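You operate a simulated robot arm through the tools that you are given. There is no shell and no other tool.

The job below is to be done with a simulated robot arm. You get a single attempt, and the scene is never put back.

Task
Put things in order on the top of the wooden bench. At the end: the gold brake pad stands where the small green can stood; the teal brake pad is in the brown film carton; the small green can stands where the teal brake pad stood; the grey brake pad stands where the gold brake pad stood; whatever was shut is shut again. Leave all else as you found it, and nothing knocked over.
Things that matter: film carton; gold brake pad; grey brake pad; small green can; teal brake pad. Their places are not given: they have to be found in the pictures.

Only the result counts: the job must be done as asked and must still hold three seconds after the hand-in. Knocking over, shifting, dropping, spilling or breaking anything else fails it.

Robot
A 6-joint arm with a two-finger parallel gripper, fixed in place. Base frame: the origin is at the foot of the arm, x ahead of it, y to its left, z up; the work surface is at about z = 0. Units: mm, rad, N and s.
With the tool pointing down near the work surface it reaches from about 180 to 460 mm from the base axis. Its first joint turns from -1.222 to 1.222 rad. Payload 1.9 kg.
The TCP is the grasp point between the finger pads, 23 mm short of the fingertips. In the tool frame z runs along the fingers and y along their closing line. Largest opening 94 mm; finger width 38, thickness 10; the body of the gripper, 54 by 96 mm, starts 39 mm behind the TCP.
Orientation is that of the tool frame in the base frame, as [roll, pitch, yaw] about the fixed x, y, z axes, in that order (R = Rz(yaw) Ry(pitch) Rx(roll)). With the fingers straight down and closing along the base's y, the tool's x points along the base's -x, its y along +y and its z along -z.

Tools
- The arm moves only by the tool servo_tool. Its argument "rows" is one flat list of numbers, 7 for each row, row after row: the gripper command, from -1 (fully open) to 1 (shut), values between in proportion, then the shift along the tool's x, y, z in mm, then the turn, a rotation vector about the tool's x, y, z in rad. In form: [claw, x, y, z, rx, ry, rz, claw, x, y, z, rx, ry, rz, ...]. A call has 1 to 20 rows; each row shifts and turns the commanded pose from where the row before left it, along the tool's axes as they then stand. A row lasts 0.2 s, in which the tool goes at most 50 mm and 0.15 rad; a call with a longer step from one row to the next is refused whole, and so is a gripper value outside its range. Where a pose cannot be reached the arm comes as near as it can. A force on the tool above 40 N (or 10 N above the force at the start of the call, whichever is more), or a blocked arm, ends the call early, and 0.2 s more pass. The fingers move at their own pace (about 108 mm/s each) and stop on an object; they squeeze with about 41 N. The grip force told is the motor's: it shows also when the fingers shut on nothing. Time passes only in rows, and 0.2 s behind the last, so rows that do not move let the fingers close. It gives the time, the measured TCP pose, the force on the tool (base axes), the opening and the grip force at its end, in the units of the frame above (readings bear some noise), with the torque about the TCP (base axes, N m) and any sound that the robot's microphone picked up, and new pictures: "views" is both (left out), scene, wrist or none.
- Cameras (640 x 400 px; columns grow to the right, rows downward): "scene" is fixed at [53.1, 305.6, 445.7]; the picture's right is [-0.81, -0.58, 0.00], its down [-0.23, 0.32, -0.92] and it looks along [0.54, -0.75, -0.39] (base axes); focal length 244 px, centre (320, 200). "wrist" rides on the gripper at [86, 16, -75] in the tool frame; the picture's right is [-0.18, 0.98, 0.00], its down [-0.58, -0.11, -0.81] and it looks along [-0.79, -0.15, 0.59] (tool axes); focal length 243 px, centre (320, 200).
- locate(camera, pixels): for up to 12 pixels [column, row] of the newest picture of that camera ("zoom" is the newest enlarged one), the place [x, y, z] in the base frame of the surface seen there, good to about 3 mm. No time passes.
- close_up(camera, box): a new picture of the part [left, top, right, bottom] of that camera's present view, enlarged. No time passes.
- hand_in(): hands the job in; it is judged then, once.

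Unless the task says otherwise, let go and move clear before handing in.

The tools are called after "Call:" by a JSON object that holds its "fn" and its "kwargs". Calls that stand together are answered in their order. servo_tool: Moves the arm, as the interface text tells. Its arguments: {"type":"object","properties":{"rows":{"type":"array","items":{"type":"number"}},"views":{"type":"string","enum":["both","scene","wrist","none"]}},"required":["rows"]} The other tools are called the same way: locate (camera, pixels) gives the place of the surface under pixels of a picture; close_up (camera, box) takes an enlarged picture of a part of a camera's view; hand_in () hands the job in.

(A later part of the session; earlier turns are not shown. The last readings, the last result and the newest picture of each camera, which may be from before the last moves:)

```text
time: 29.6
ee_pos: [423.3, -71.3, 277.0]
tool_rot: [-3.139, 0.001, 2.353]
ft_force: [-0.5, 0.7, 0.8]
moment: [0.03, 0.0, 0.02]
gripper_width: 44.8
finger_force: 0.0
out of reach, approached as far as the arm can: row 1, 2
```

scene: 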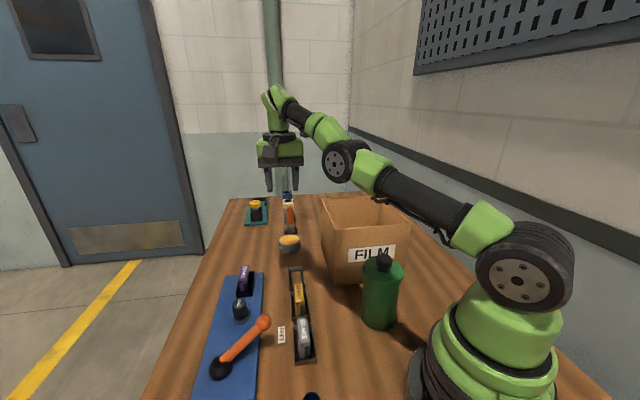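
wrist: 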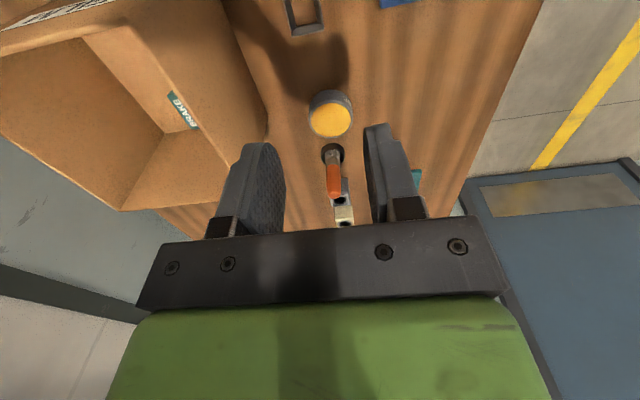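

Purely radial steps don't bend the straight elbow. I'll try straight down (z 277→~237), which should flex it; the nearest thing below is the empty frame and the wax tin, far lower.

Call:
{"fn": "servo_tool", "kwargs": {"rows": [0.05, 0, 0, 20, 0, 0, 0, 0.05, 0, 0, 20, 0, 0, 0], "views": "none"}}

```text
time: 30.2
ee_pos: [436.1, -73.3, 238.7]
tool_rot: [-3.139, 0.001, 2.354]
ft_force: [-1.1, 0.3, 0.1]
moment: [0.03, 0.0, -0.02]
gripper_width: 44.9
finger_force: 0.0
out of reach, approached as far as the arm can: row 1, 2
```

It moved down along its limit to (436,-73,239). I'll now try moving inward and down together in small steps.

Call:
{"fn": "servo_tool", "kwargs": {"rows": [0.05, 8, -6, 5, 0, 0, 0, 0.05, 8, -6, 5, 0, 0, 0, 0.05, 8, -6, 5, 0, 0, 0], "views": "none"}}

```text
time: 31.0
ee_pos: [437.3, -74.4, 234.7]
tool_rot: [-3.138, 0.0, 2.353]
ft_force: [0.3, -1.6, -0.2]
moment: [-0.01, -0.04, 0.04]
gripper_width: 44.6
finger_force: 0.0
out of reach, approached as far as the arm can: row 1, 2, 3
```

The elbow is exactly straight, so translation alone can't bend it. I'll tilt the fingers inward about the wrist (two rows of 0.15 rad with a matching inward shift), which should flex the elbow, then check.

Call:
{"fn": "servo_tool", "kwargs": {"rows": [0.05, 22.8, -16.2, 0, 0.0867, 0.1224, 0, 0.05, 22.8, -16.2, 0, 0.0867, 0.1224, 0], "views": "none"}}

```text
time: 31.6
ee_pos: [398.8, -66.2, 236.6]
tool_rot: [-2.993, -0.201, 2.336]
ft_force: [1.1, 1.0, 0.4]
moment: [0.05, 0.02, -0.01]
gripper_width: 44.7
finger_force: 0.1
out of reach, approached as far as the arm can: row 1, 2
```

The tool tilted about 0.25 rad and moved inward to r≈404. I'll test a small inward move now.

Call:
{"fn": "servo_tool", "kwargs": {"rows": [0.05, 16, -11, 8, 0, 0, 0, 0.05, 16, -11, 8, 0, 0, 0], "views": "scene"}}

```text
time: 32.2
ee_pos: [367.5, -58.4, 229.1]
tool_rot: [-2.966, -0.244, 2.328]
ft_force: [0.2, 0.0, -0.7]
moment: [0.0, 0.0, 0.03]
gripper_width: 44.5
finger_force: 0.0
out of reach, approached as far as the arm can: row 1
```

scene: 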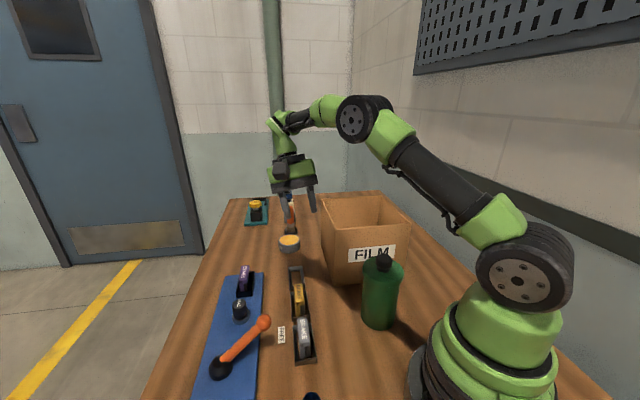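

The elbow is bent again and the last row was fully reached. I'll undo the 0.3 rad tilt about the TCP to bring the tool vertical.

Call:
{"fn": "servo_tool", "kwargs": {"rows": [0.05, 0, 0, 0, -0.0867, -0.1224, 0, 0.05, 0, 0, 0, -0.0867, -0.1224, 0, 0.05, 0, 0, 0, 0, 0, 0], "views": "wrist"}}

```text
time: 33.0
ee_pos: [368.9, -58.3, 227.7]
tool_rot: [3.141, 0.001, 2.351]
ft_force: [-0.2, -0.8, 0.0]
moment: [-0.02, -0.03, 0.01]
gripper_width: 44.7
finger_force: 0.0
```

wrist: 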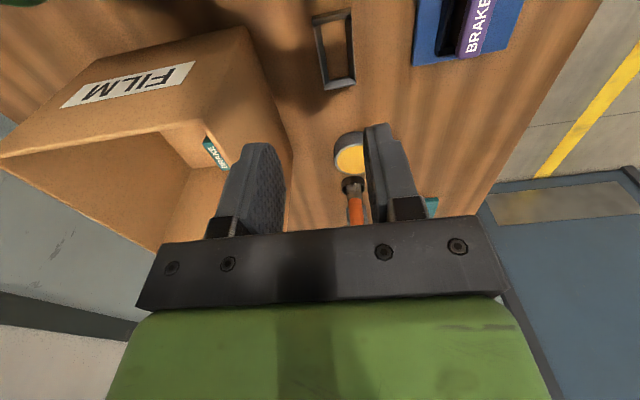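

The tool is vertical again at (369,-58,228). Now I'll travel along the row line toward the can in reachable territory.

Call:
{"fn": "servo_tool", "kwargs": {"rows": [0.05, 36, 1, 2, 0, 0, 0, 0.05, 36, 1, 2, 0, 0, 0, 0.05, 36, 1, 2, 0, 0, 0, 0.05, 36, 1, 2, 0, 0, 0, 0.05, 36, 1, 2, 0, 0, 0, 0.05, 36, 1, 2, 0, 0, 0, 0.05, 36, 1, 2, 0, 0, 0, 0.05, 36, 1, 2, 0, 0, 0, 0.05, 36, 1, 2, 0, 0, 0, 0.05, 36, 1, 2, 0, 0, 0], "views": "both"}}

Call:
{"fn": "close_up", "kwargs": {"camera": "wrist", "box": [220, 0, 440, 200]}}

```text
time: 35.2
ee_pos: [121.5, 203.0, 209.2]
tool_rot: [-3.14, 0.002, 2.353]
ft_force: [-0.2, -0.7, 0.1]
moment: [0.0, -0.01, -0.01]
gripper_width: 44.7
finger_force: 0.0
```

scene: 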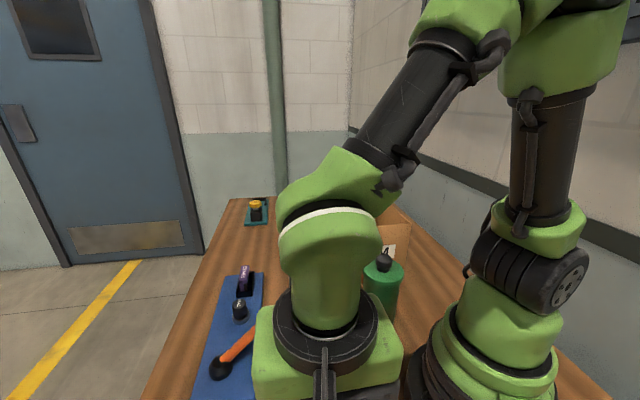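
wrist: 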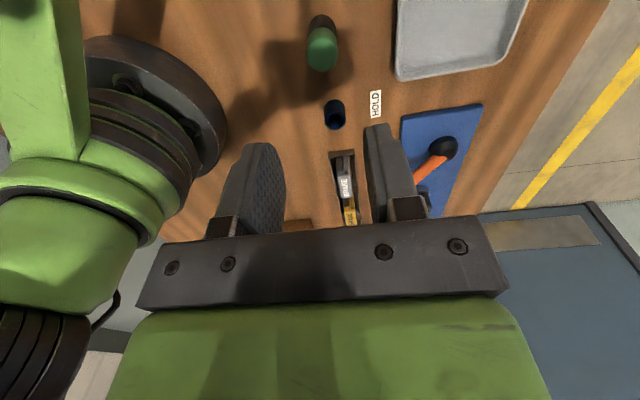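

```text
2.00 times, centred on (330, 100) of wrist
```

zoom: 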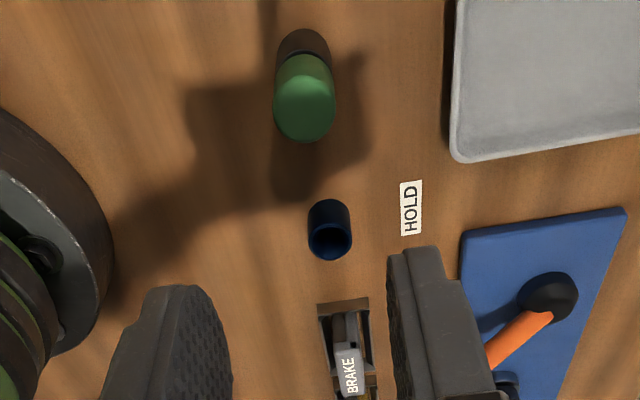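

The small green can is at zoom (303,90) with a brown lower part. I'll zoom in further and measure it.

Call:
{"fn": "close_up", "kwargs": {"camera": "wrist", "box": [290, 0, 360, 80]}}

Call:
{"fn": "locate", "kwargs": {"camera": "wrist", "pixels": [[322, 50], [309, 48], [337, 46], [322, 70], [322, 30], [322, 17], [310, 20], [335, 17], [335, 110], [402, 80], [397, 5], [375, 105]]}}

```text
5.00 times, centred on (325, 40) of wrist
```

zoom: 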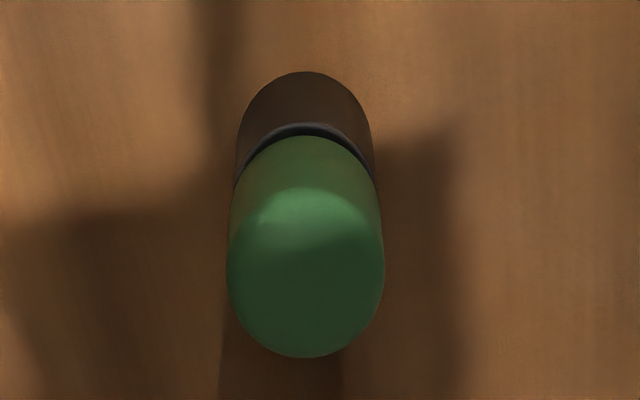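

```text
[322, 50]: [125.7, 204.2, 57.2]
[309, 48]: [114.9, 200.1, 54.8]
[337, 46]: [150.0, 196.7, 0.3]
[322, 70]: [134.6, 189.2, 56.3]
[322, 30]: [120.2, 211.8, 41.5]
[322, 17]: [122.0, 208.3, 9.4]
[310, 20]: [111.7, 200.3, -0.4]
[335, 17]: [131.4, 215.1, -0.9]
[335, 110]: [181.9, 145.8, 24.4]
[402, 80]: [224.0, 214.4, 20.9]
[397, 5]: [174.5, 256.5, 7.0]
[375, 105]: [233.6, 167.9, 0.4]
```

The can is about 27 mm across, centred near (128,200), with a ring separating green and brown parts. I'll find the height of that ring before choosing the grip height.

Call:
{"fn": "locate", "kwargs": {"camera": "zoom", "pixels": [[305, 75], [305, 100], [305, 122], [305, 128], [305, 134], [305, 145], [305, 170], [305, 195], [232, 270], [380, 270], [305, 350], [305, 275]]}}

```text
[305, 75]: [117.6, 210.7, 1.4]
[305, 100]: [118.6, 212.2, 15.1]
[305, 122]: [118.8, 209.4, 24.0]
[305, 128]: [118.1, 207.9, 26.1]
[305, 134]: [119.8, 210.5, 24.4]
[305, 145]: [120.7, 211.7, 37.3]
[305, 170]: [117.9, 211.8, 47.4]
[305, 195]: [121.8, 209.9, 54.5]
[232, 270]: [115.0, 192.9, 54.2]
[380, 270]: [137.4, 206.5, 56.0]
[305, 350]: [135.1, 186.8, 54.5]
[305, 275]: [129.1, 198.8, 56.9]
```

The ring is at z≈25–29, so the can seems to have a brown lower part and a green upper part; centre ≈(128.4,198.3). I'll line up over it and descend to z≈100 first.

Call:
{"fn": "servo_tool", "kwargs": {"rows": [0.05, -2, 0.4, 27, 0, 0, 0, 0.05, -2, 0.4, 27, 0, 0, 0, 0.05, -2, 0.4, 27, 0, 0, 0, 0.05, -2, 0.3, 28, 0, 0, 0], "views": "both"}}

Call:
{"fn": "close_up", "kwargs": {"camera": "wrist", "box": [230, 30, 410, 210]}}

```text
time: 36.2
ee_pos: [128.6, 200.2, 98.0]
tool_rot: [-3.139, 0.001, 2.352]
ft_force: [-0.2, -0.8, 0.2]
moment: [0.02, -0.01, 0.03]
gripper_width: 44.7
finger_force: 0.0
```

scene: 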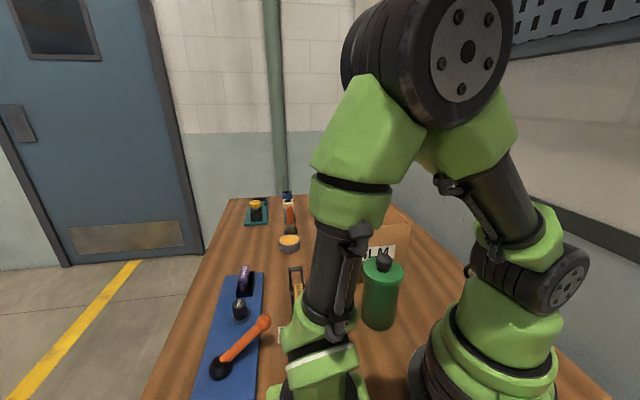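
wrist: 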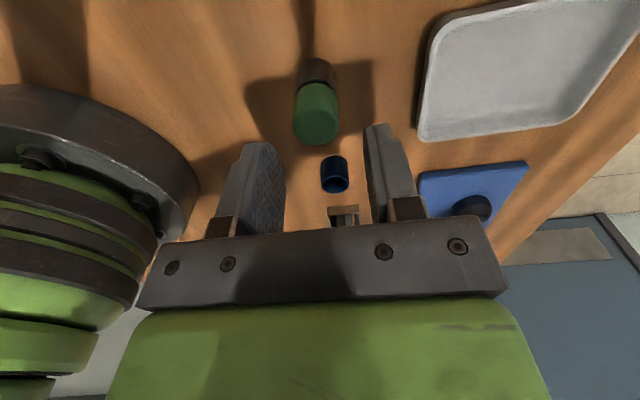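

```text
2.22 times, centred on (320, 120) of wrist
```

zoom: 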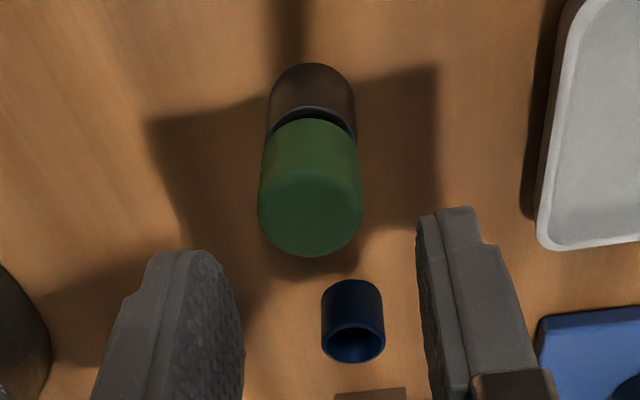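

From here the brown lower part looks like it has a rim around the green part, similar to the blue open tube. I'll zoom in hard on both to understand whether the can sits in a cup.

Call:
{"fn": "close_up", "kwargs": {"camera": "wrist", "box": [285, 50, 350, 100]}}

Call:
{"fn": "close_up", "kwargs": {"camera": "wrist", "box": [305, 145, 365, 205]}}

```text
8.00 times, centred on (318, 75) of wrist
```

zoom: 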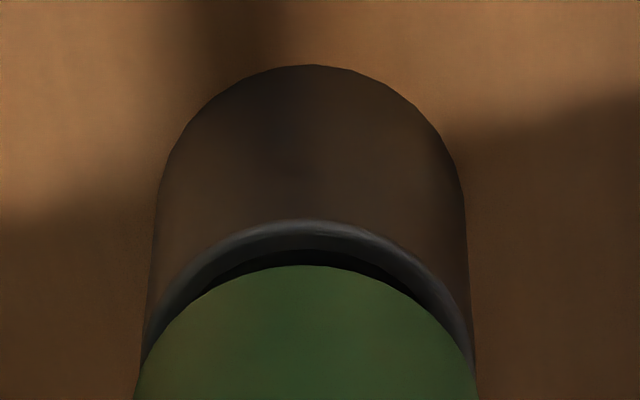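

```text
6.67 times, centred on (335, 175) of wrist
```

zoom: 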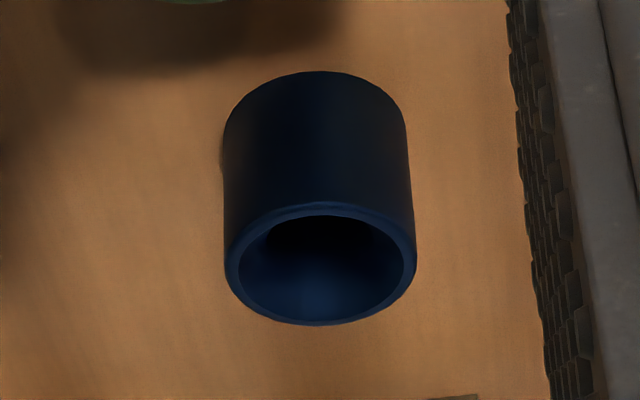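

The green part (≈27 mm wide, z≈29–57) shows a dark gap above a rim at z≈25, so the brown part may be a separate cup or the can's own lower body. I'll grip only the green part (fingertips at z≈33) and lift slightly to see what moves.

Call:
{"fn": "servo_tool", "kwargs": {"rows": [0.05, -0.5, -0.5, 14, 0, 0, 0, 0.05, -0.5, -0.5, 14, 0, 0, 0, 0.05, 0, 0, 13, 0, 0, 0], "views": "wrist"}}

Call:
{"fn": "close_up", "kwargs": {"camera": "wrist", "box": [230, 50, 410, 230]}}

```text
time: 37.0
ee_pos: [127.8, 198.2, 57.1]
tool_rot: [-3.14, -0.001, 2.352]
ft_force: [-0.4, -0.3, -0.2]
moment: [0.0, 0.0, 0.02]
gripper_width: 44.9
finger_force: 0.2
```

wrist: 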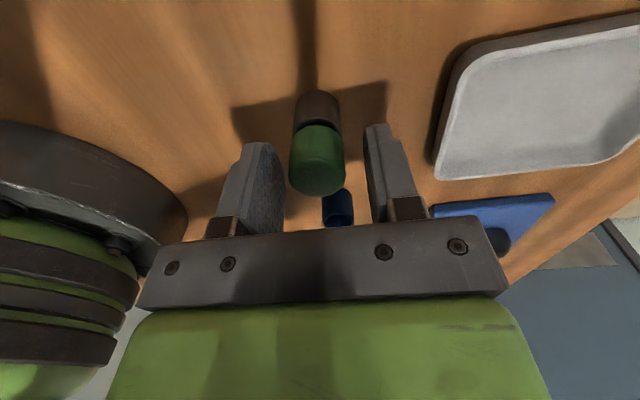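

```text
2.22 times, centred on (320, 140) of wrist
```

zoom: 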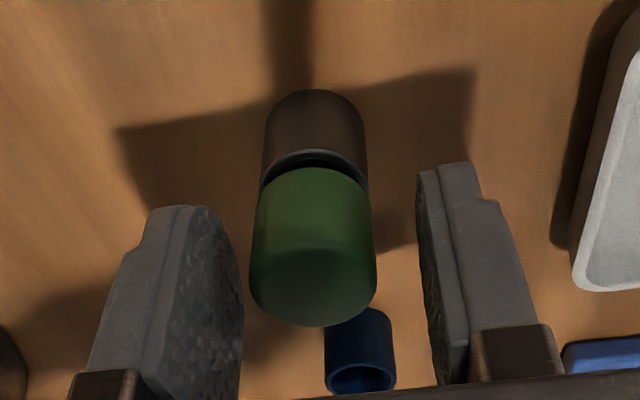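

The green part sits about 5 mm above the brown rim. I'll close on the green part and lift 10 mm, watching the force.

Call:
{"fn": "servo_tool", "kwargs": {"rows": [1, 0, 0, 0, 0, 0, 0, 1, 0, 0, 0, 0, 0, 0, 1, 0, 0, -2, 0, 0, 0, 1, 0, 0, -3, 0, 0, 0], "views": "wrist"}}

Call:
{"fn": "close_up", "kwargs": {"camera": "wrist", "box": [230, 50, 410, 230]}}

```text
time: 38.0
ee_pos: [128.0, 198.9, 63.3]
tool_rot: [-3.139, -0.001, 2.354]
ft_force: [0.1, 0.5, -0.4]
moment: [0.0, 0.02, -0.03]
gripper_width: 25.8
finger_force: 41.1
```

wrist: 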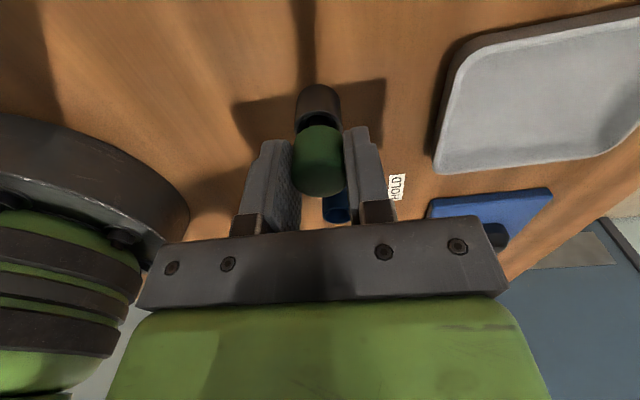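

```text
2.22 times, centred on (320, 140) of wrist
```

zoom: 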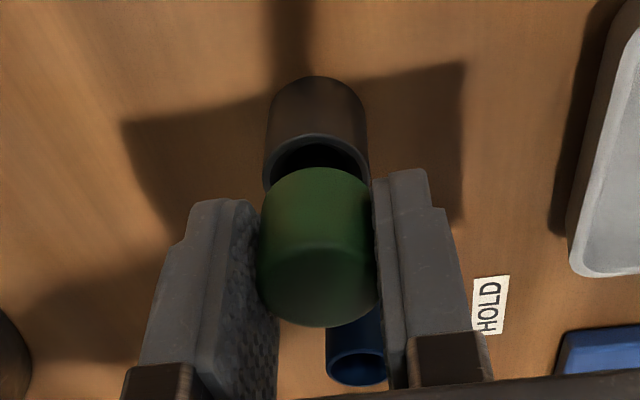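

The green part came away from the dark cup, which stays put. I'll lift a bit more to see the shape of the green piece's underside.

Call:
{"fn": "servo_tool", "kwargs": {"rows": [1, 0, 0, -15, 0, 0, 0, 1, 0, 0, -20, 0, 0, 0, 1, 0, 0, -20, 0, 0, 0], "views": "both"}}

Call:
{"fn": "close_up", "kwargs": {"camera": "wrist", "box": [230, 30, 410, 230]}}

Call:
{"fn": "close_up", "kwargs": {"camera": "scene", "box": [180, 280, 420, 400]}}

```text
time: 38.8
ee_pos: [129.1, 199.5, 117.3]
tool_rot: [-3.14, 0.001, 2.352]
ft_force: [-0.6, -0.2, 0.1]
moment: [-0.03, 0.01, -0.05]
gripper_width: 25.8
finger_force: 41.2
```

scene: 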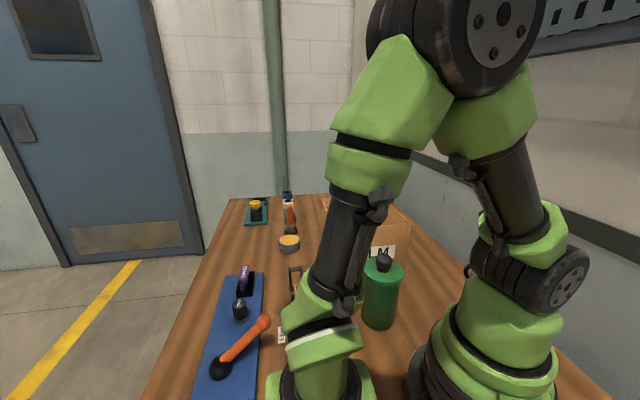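
wrist: 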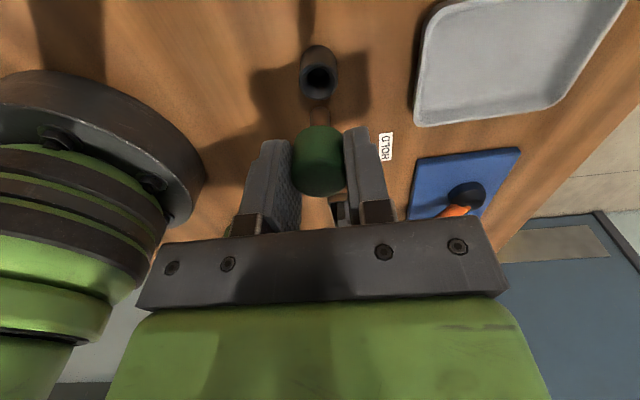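

```text
2.00 times, centred on (320, 130) of wrist
```

zoom: 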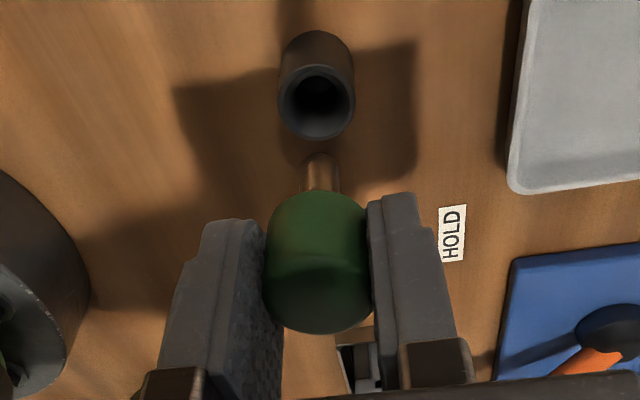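

```text
2.67 times, centred on (300, 340) of scene
```

zoom: 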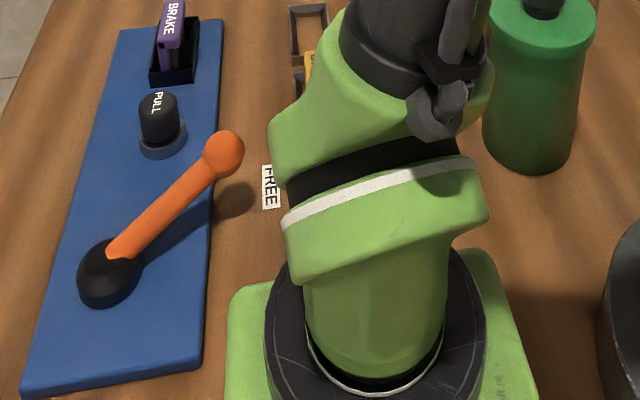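

The green piece is a peg with a brass stem, not a can, and the dark cup is its socket. I'll put it straight back by reversing exactly the 60 mm lift, slowing near the end.

Call:
{"fn": "servo_tool", "kwargs": {"rows": [1, 0, 0, 20, 0, 0, 0, 1, 0, 0, 12, 0, 0, 0, 1, 0, 0, 8, 0, 0, 0, 1, 0, 0, 6, 0, 0, 0, 1, 0, 0, 4, 0, 0, 0, 1, 0, 0, 4, 0, 0, 0, 1, 0, 0, 3, 0, 0, 0], "views": "wrist"}}

Call:
{"fn": "close_up", "kwargs": {"camera": "wrist", "box": [230, 50, 410, 230]}}

```text
time: 40.4
ee_pos: [127.5, 198.5, 59.9]
tool_rot: [-3.14, -0.002, 2.352]
ft_force: [0.7, -0.4, 0.0]
moment: [-0.03, -0.01, 0.03]
gripper_width: 26.0
finger_force: 40.8
```

wrist: 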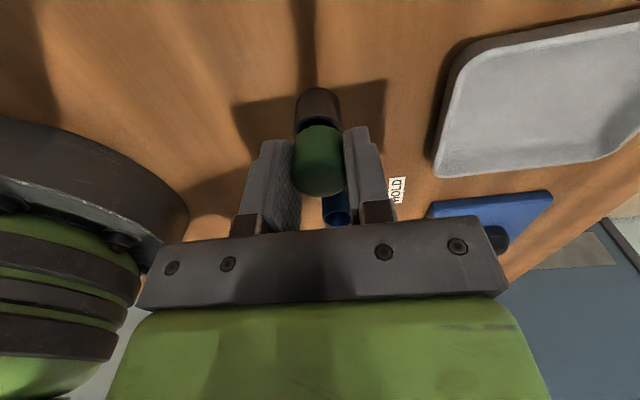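

```text
2.22 times, centred on (320, 140) of wrist
```

zoom: 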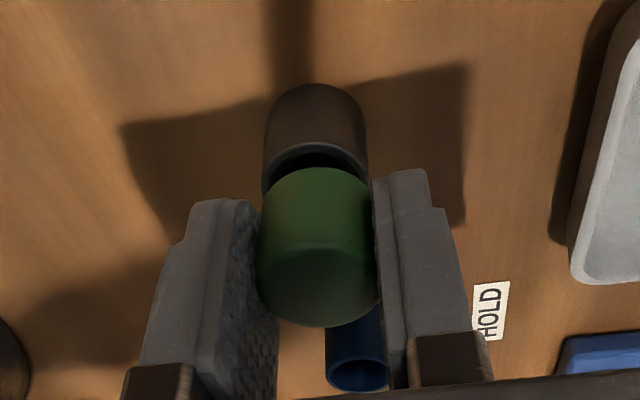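

The stem is back in the socket with 3 mm left to go. I'll lower in 1 mm steps.

Call:
{"fn": "servo_tool", "kwargs": {"rows": [1, 0, 0, 1, 0, 0, 0, 1, 0, 0, 1, 0, 0, 0, 1, 0, 0, 1, 0, 0, 0, 1, 0, 0, 0, 0, 0, 0], "views": "none"}}

```text
time: 41.4
ee_pos: [129.1, 199.0, 57.3]
tool_rot: [-3.139, -0.001, 2.354]
ft_force: [-0.3, -0.3, -0.2]
moment: [-0.01, 0.03, 0.05]
gripper_width: 25.6
finger_force: 41.0
```

Back at the grip height (57.3 vs 57.1 originally). I'll open the fingers and check that the peg sits as before.

Call:
{"fn": "servo_tool", "kwargs": {"rows": [0.3, 0, 0, 0, 0, 0, 0, 0.05, 0, 0, 0, 0, 0, 0, 0.05, 0, 0, 0, 0, 0, 0], "views": "wrist"}}

Call:
{"fn": "close_up", "kwargs": {"camera": "wrist", "box": [230, 50, 410, 230]}}

```text
time: 42.2
ee_pos: [128.0, 200.1, 57.7]
tool_rot: [-3.14, -0.001, 2.352]
ft_force: [-0.8, 1.0, 0.2]
moment: [0.01, -0.05, 0.04]
gripper_width: 44.6
finger_force: 0.1
```

wrist: 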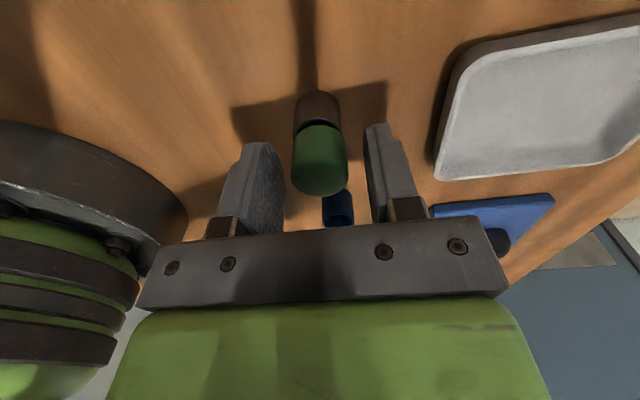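

```text
2.22 times, centred on (320, 140) of wrist
```

zoom: 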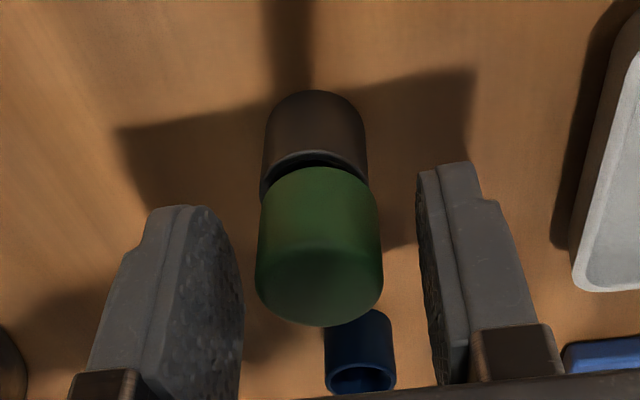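

The peg is back in its socket as before. I'll rise clear, then examine the only other green candidate: the green can with the black cap near (185,-85).

Call:
{"fn": "servo_tool", "kwargs": {"rows": [0.05, 0, 0, -15, 0, 0, 0, 0.05, 0, 0, -30, 0, 0, 0, 0.05, 0, 0, -40, 0, 0, 0, 0.05, 0, 0, -40, 0, 0, 0, 0.05, 0, 0, -40, 0, 0, 0], "views": "both"}}

Call:
{"fn": "close_up", "kwargs": {"camera": "scene", "box": [340, 240, 430, 340]}}

Call:
{"fn": "close_up", "kwargs": {"camera": "wrist", "box": [220, 0, 440, 220]}}

```text
time: 43.4
ee_pos: [130.0, 196.8, 223.0]
tool_rot: [-3.14, 0.001, 2.353]
ft_force: [0.9, -0.3, -0.4]
moment: [0.01, 0.01, 0.03]
gripper_width: 44.8
finger_force: 0.0
```

scene: 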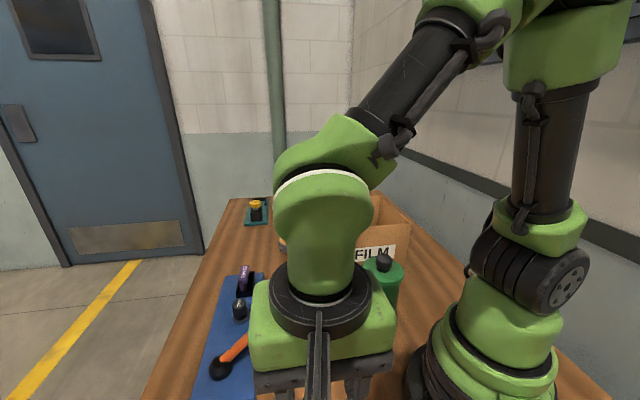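
wrist: 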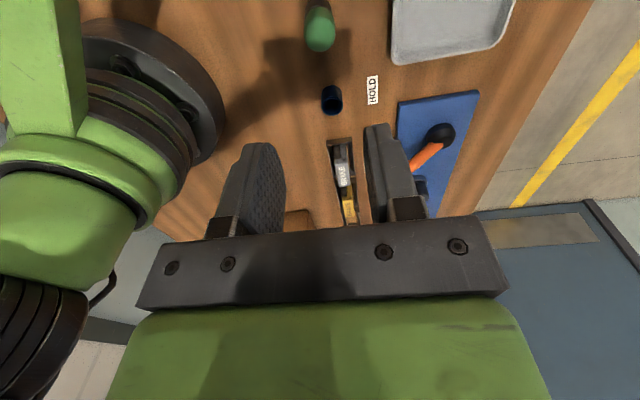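

```text
4.00 times, centred on (385, 290) of scene
```

zoom: 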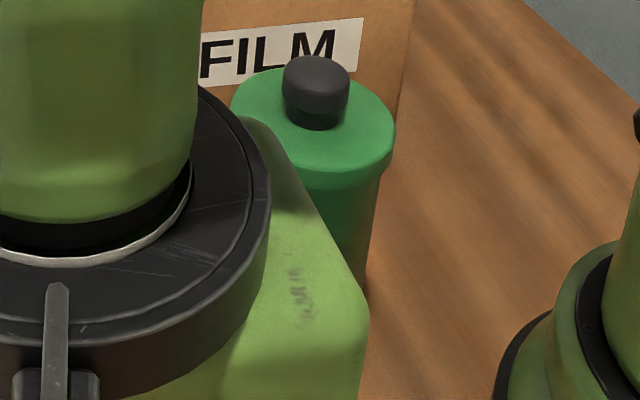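

```text
1.82 times, centred on (330, 110) of wrist
```

zoom: 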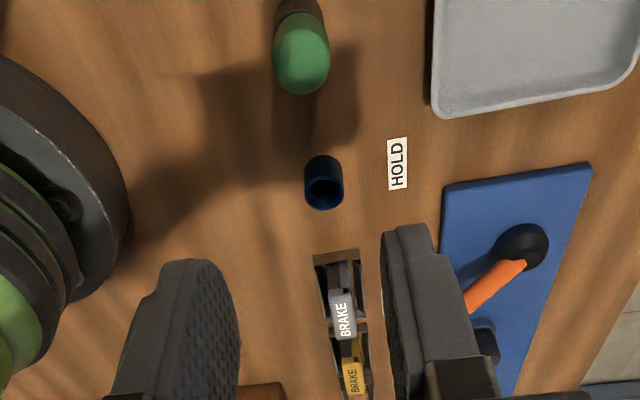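

The other green object is a canister with an overhanging lid and a black knob; it stands on bare bench. I'll measure it precisely.

Call:
{"fn": "close_up", "kwargs": {"camera": "scene", "box": [340, 240, 430, 340]}}

Call:
{"fn": "locate", "kwargs": {"camera": "zoom", "pixels": [[317, 65], [317, 95], [317, 122], [290, 90], [345, 90], [240, 100], [393, 140], [317, 150], [350, 165], [350, 185], [345, 230], [360, 285]]}}

```text
4.00 times, centred on (385, 290) of scene
```

zoom: 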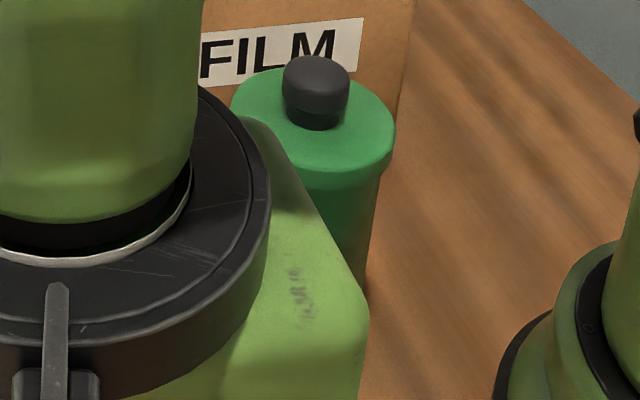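

```text
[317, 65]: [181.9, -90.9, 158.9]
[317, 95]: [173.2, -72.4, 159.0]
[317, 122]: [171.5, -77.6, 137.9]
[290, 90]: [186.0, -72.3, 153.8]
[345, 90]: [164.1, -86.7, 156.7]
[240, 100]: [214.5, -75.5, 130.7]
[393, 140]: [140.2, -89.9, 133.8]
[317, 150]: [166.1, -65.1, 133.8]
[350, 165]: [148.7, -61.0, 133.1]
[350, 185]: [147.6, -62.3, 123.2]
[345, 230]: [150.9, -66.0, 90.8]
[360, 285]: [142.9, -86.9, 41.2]
```

The canister is about 134 mm to the lid top with the knob to about 160, near (178,-83), on bare bench. I'll carry the gripper high around to the +x side of it and turn the camera to inspect it closely.

Call:
{"fn": "servo_tool", "kwargs": {"rows": [0.05, -33, 0, -9, 0, 0, 0, 0.05, -33, 0, -9, 0, 0, 0, 0.05, -33, 0, -9, 0, 0, 0, 0.05, -33, 0, -9, 0, 0, 0, 0.05, -33, 0, -9, 0, 0, 0, 0.05, -33, 0, -9, 0, 0, 0, 0.05, -19, -22.3, 0, 0, 0, 0, 0.05, -19, -22.3, 0, 0, 0, 0, 0.05, -19, -22.3, 0, 0, 0, 0, 0.05, -19, -22.3, 0, 0, 0, 0, 0.05, 0, 0, 0, 0, 0, 0.1426, 0.05, 0, 0, 0, 0, 0, 0.1426, 0.05, 0, 0, 0, 0, 0, 0.1426, 0.05, 0, 0, 0, 0, 0, 0.1426, 0.05, 0, 0, 0, 0, 0, 0.1426], "views": "both"}}

Call:
{"fn": "close_up", "kwargs": {"camera": "wrist", "box": [100, 0, 540, 230]}}

Call:
{"fn": "close_up", "kwargs": {"camera": "scene", "box": [330, 240, 440, 340]}}

```text
time: 46.6
ee_pos: [258.3, -57.2, 277.5]
tool_rot: [3.139, 0.001, 1.637]
ft_force: [-0.1, -0.7, -0.1]
moment: [0.0, 0.0, -0.05]
gripper_width: 44.6
finger_force: 0.0
```

scene: 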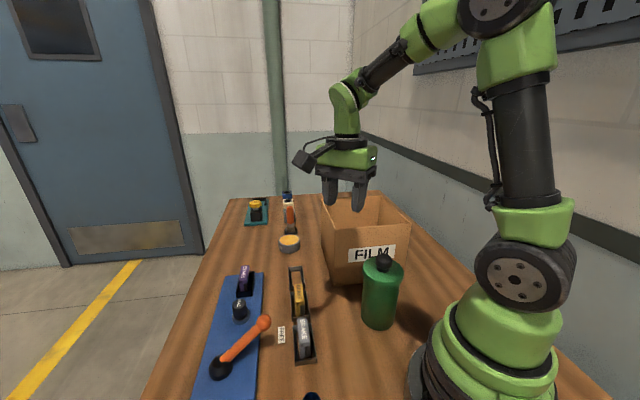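
wrist: 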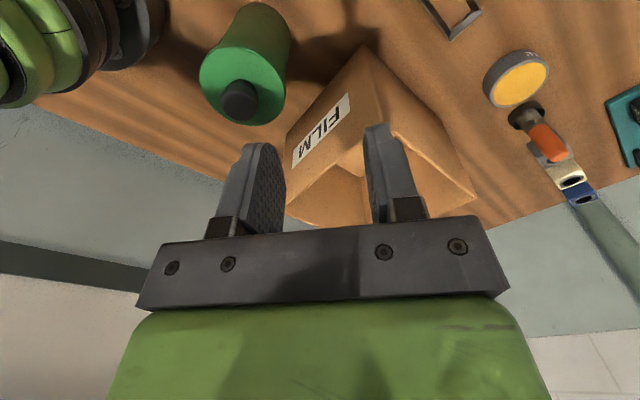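

```text
1.45 times, centred on (320, 115) of wrist
```

zoom: 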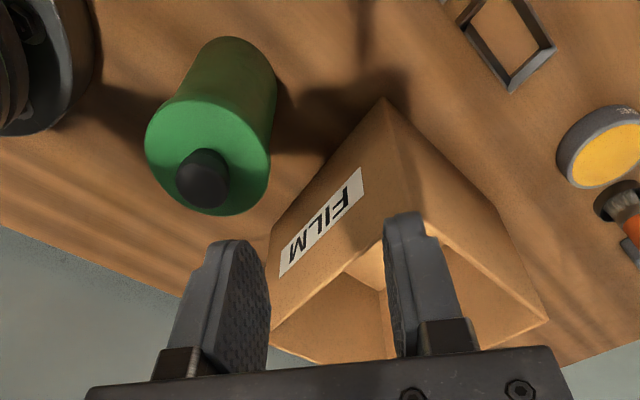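

```text
4.00 times, centred on (385, 290) of scene
```

zoom: 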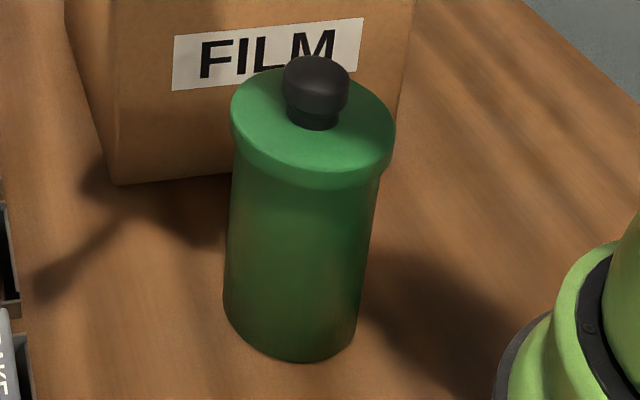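

Now the canister is clear: body, overhanging lid disc, black mushroom knob at wrist (238,100). I'll measure the knob and lid from this view too.

Call:
{"fn": "locate", "kwargs": {"camera": "wrist", "pixels": [[238, 103], [222, 100], [257, 100], [239, 82], [239, 119], [202, 80], [285, 85], [240, 48], [255, 123], [262, 20], [270, 6], [232, 28]]}}

Call:
{"fn": "close_up", "kwargs": {"camera": "wrist", "box": [190, 0, 300, 130]}}

```text
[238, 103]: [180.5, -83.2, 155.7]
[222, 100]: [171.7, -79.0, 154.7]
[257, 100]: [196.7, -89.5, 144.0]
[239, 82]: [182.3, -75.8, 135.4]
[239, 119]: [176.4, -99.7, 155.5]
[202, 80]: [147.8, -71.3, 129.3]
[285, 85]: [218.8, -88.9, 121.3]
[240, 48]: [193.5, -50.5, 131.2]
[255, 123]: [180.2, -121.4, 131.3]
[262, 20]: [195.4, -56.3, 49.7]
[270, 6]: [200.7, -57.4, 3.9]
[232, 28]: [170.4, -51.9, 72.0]
```

```text
3.08 times, centred on (245, 65) of wrist
```

zoom: 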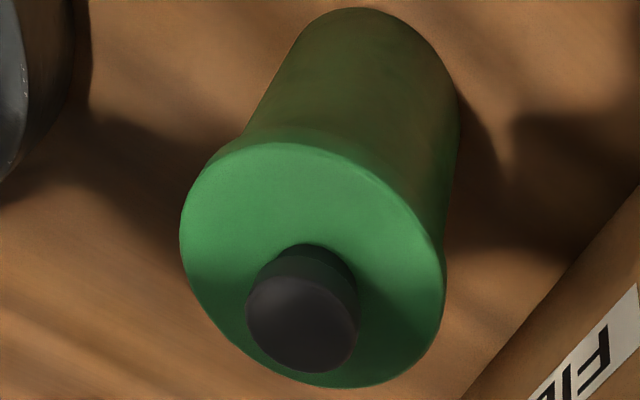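

The knob centre is at (180.5,-83), top z≈157, and the lid top z≈131. I'll move above the knob and look, then try lifting it gently to learn whether the lid is separate.

Call:
{"fn": "servo_tool", "kwargs": {"rows": [-0.1, -5.2, -19.8, 0, 0, 0, 0, -0.1, -5.2, -19.8, 0, 0, 0, 0, -0.1, -5.2, -19.8, 0, 0, 0, 0, -0.1, -5.2, -19.8, 0, 0, 0, 0, -0.1, 0, 0, 25, 0, 0, 0, -0.1, 0, 0, 25, 0, 0, 0], "views": "both"}}

Call:
{"fn": "close_up", "kwargs": {"camera": "scene", "box": [320, 180, 460, 340]}}

```text
time: 48.0
ee_pos: [179.9, -84.8, 229.2]
tool_rot: [-3.141, 0.001, 1.639]
ft_force: [0.6, -0.1, -0.4]
moment: [-0.01, -0.05, 0.06]
gripper_width: 52.0
finger_force: 0.0
```

scene: 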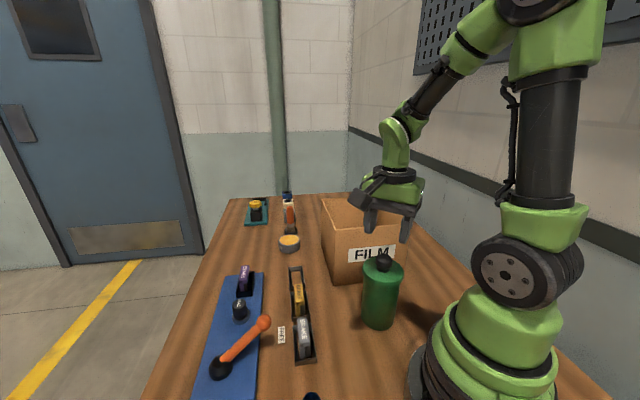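
wrist: 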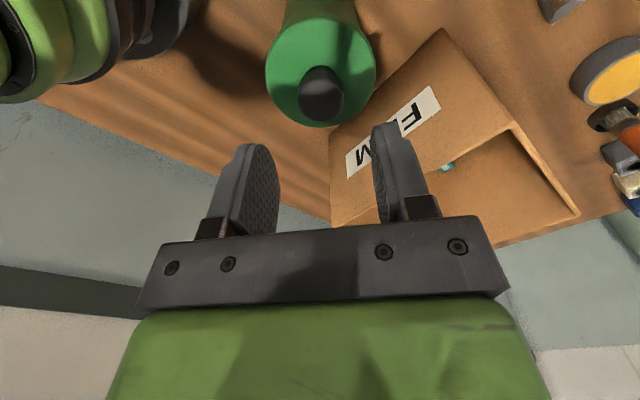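

```text
2.50 times, centred on (390, 260) of scene
```

zoom: 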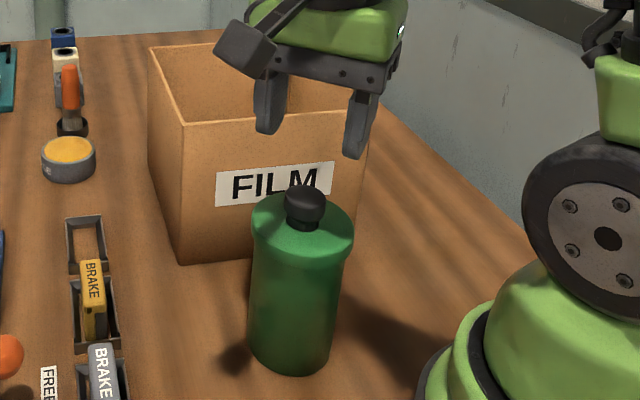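

The gripper is above the knob. I'll descend to TCP z≈160 (fingertips ≈137, just above the lid at ≈131).

Call:
{"fn": "servo_tool", "kwargs": {"rows": [-0.1, 0, 0, 20, 0, 0, 0, -0.1, 0, 0, 20, 0, 0, 0, -0.1, 0, 0, 16, 0, 0, 0, -0.1, 0, 0, 10, 0, 0, 0], "views": "both"}}

Call:
{"fn": "close_up", "kwargs": {"camera": "wrist", "box": [220, 40, 420, 230]}}

Call:
{"fn": "close_up", "kwargs": {"camera": "scene", "box": [320, 180, 460, 340]}}

```text
time: 49.0
ee_pos: [180.5, -83.6, 159.8]
tool_rot: [3.141, 0.002, 1.638]
ft_force: [0.7, -0.9, 0.9]
moment: [0.01, 0.02, -0.04]
gripper_width: 51.6
finger_force: 0.0
```

scene: 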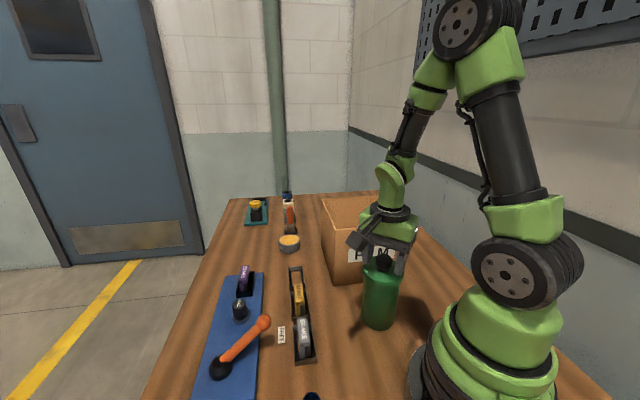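
wrist: 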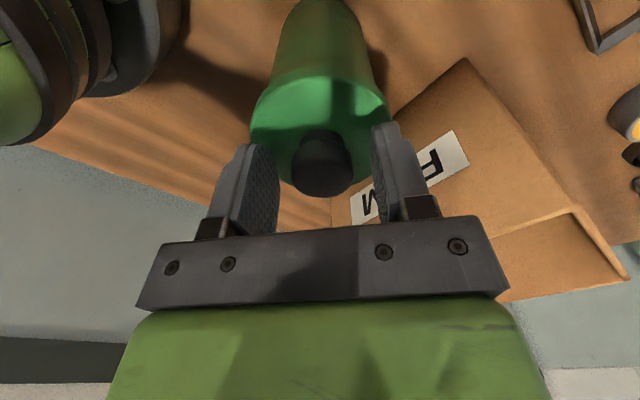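

```text
2.11 times, centred on (320, 135) of wrist
```

zoom: 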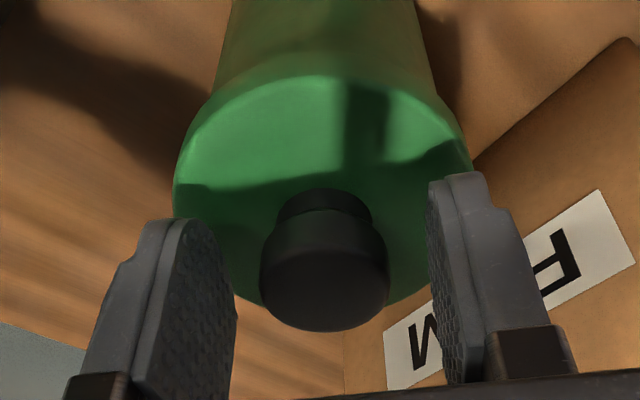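

```text
2.50 times, centred on (390, 260) of scene
```

zoom: 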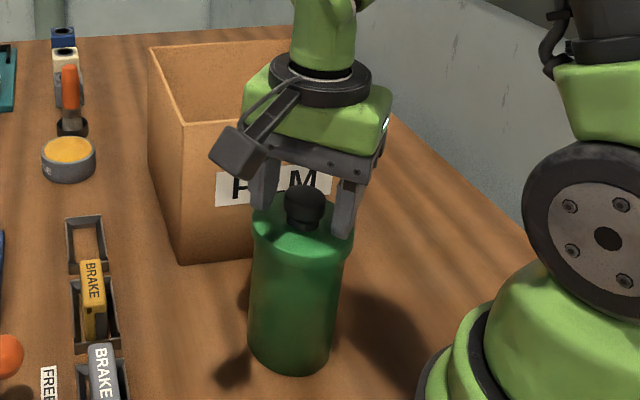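

The knob is well centred between the fingers. I'll close on it and lift just 6 mm to see what comes up.

Call:
{"fn": "servo_tool", "kwargs": {"rows": [1, 0, 0, 0, 0, 0, 0, 1, 0, 0, 0, 0, 0, 0, 1, 0, 0, 0, 0, 0, 0, 1, 0, 0, -3, 0, 0, 0, 1, 0, 0, -3, 0, 0, 0], "views": "both"}}

Call:
{"fn": "close_up", "kwargs": {"camera": "scene", "box": [340, 230, 430, 340]}}

Call:
{"fn": "close_up", "kwargs": {"camera": "wrist", "box": [220, 0, 420, 230]}}

```text
time: 50.2
ee_pos: [179.8, -82.9, 166.5]
tool_rot: [-3.141, 0.004, 1.639]
ft_force: [0.6, -0.2, 0.0]
moment: [0.0, -0.01, -0.02]
gripper_width: 27.9
finger_force: 40.6
heard: snap
```

scene: 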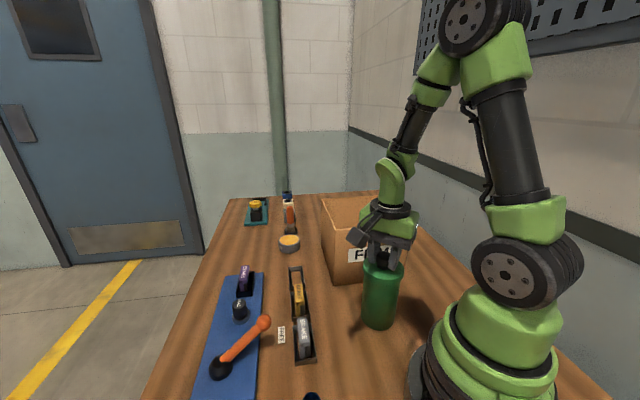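
wrist: 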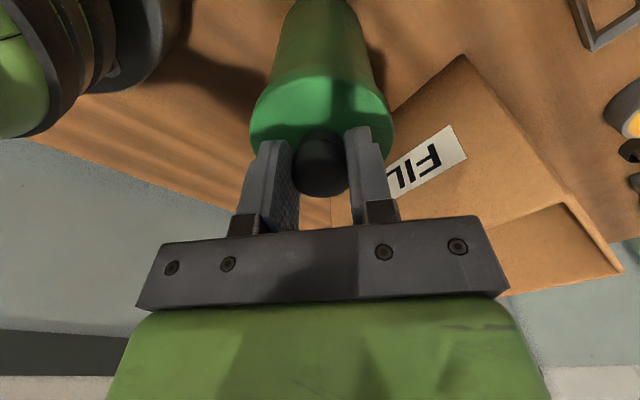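

```text
3.64 times, centred on (385, 285) of scene
```

zoom: 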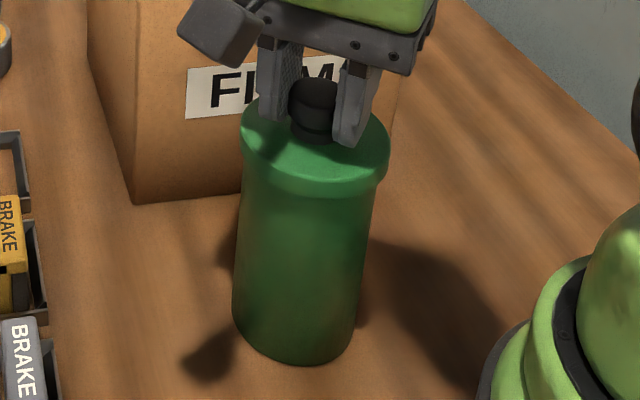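

```text
1.74 times, centred on (320, 115) of wrist
```

zoom: 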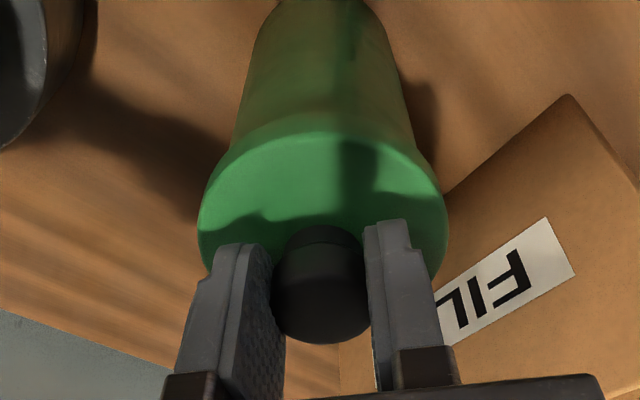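

The microphone heard a snap, so something like a snap-on lid released. I'll lift another 12 mm slowly and look again.

Call:
{"fn": "servo_tool", "kwargs": {"rows": [1, 0, 0, -4, 0, 0, 0, 1, 0, 0, -4, 0, 0, 0, 1, 0, 0, -4, 0, 0, 0], "views": "both"}}

Call:
{"fn": "close_up", "kwargs": {"camera": "scene", "box": [340, 230, 430, 340]}}

Call:
{"fn": "close_up", "kwargs": {"camera": "wrist", "box": [220, 0, 420, 230]}}

```text
time: 51.0
ee_pos: [178.9, -83.9, 179.3]
tool_rot: [3.141, 0.002, 1.641]
ft_force: [-1.0, -0.4, -0.7]
moment: [0.0, 0.01, 0.01]
gripper_width: 27.8
finger_force: 41.1
```

scene: 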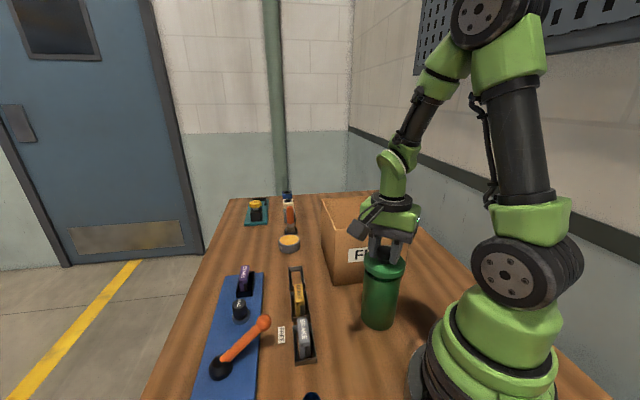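
wrist: 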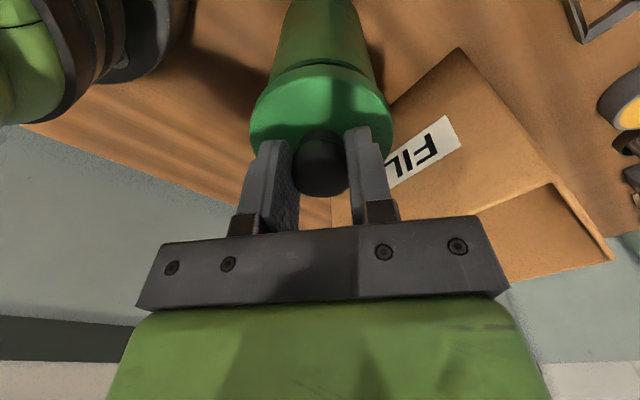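

```text
3.64 times, centred on (385, 285) of scene
```

zoom: 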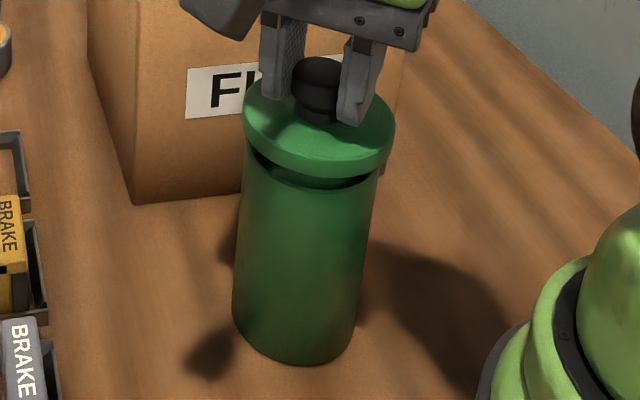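

```text
1.74 times, centred on (320, 115) of wrist
```

zoom: 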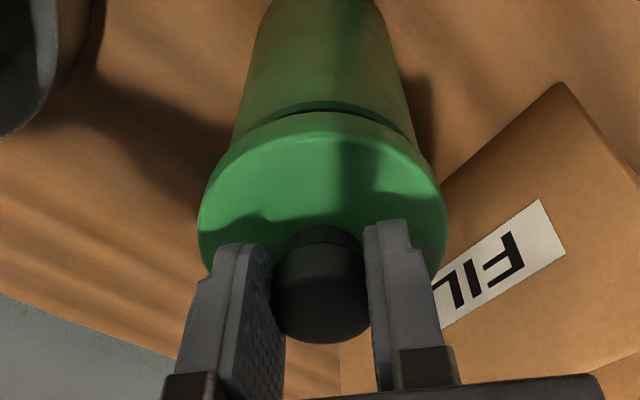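

The lid came off the canister cleanly (dark gap at zoom (315,185)), so this is a snap-lid container that must be shut again later. I'll raise the lid and look inside the canister.

Call:
{"fn": "servo_tool", "kwargs": {"rows": [1, 0, 0, -15, 0, 0, 0, 1, 0, 0, -20, 0, 0, 0, 1, 0, 0, -25, 0, 0, 0, 1, 0, 0, -30, 0, 0, 0, 1, 0, 0, -30, 0, 0, 0, 1, 12, 0, 0, 0, 0, 0, 1, 12, 0, 0, 0, 0, 0], "views": "both"}}

Call:
{"fn": "close_up", "kwargs": {"camera": "wrist", "box": [240, 0, 420, 110]}}

Call:
{"fn": "close_up", "kwargs": {"camera": "scene", "box": [330, 130, 450, 340]}}

```text
time: 52.6
ee_pos: [179.2, -60.0, 297.8]
tool_rot: [3.141, 0.001, 1.639]
ft_force: [0.3, 0.7, -0.4]
moment: [0.01, 0.02, -0.02]
gripper_width: 27.7
finger_force: 41.1
```

scene: 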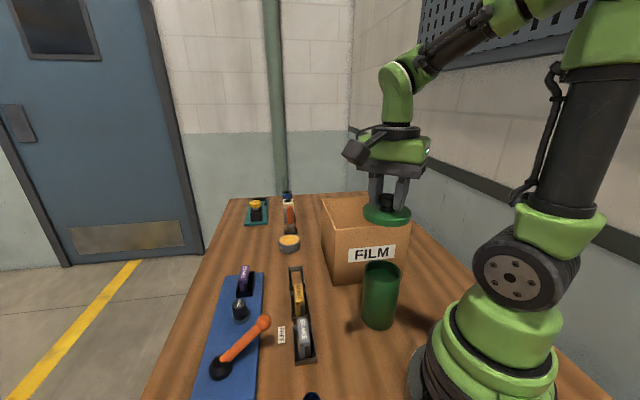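
wrist: 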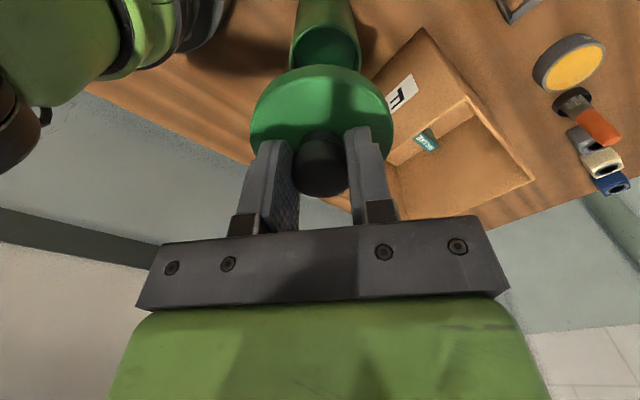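

```text
3.56 times, centred on (330, 55) of wrist
```

zoom: 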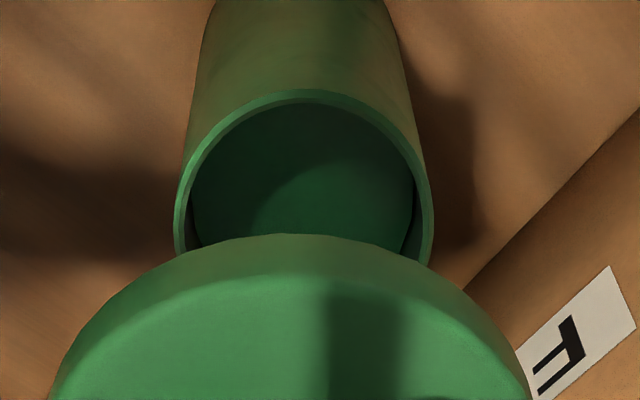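

```text
1.90 times, centred on (390, 235) of scene
```

zoom: 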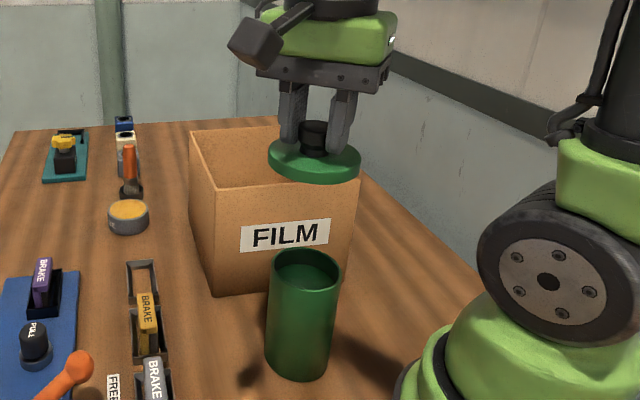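

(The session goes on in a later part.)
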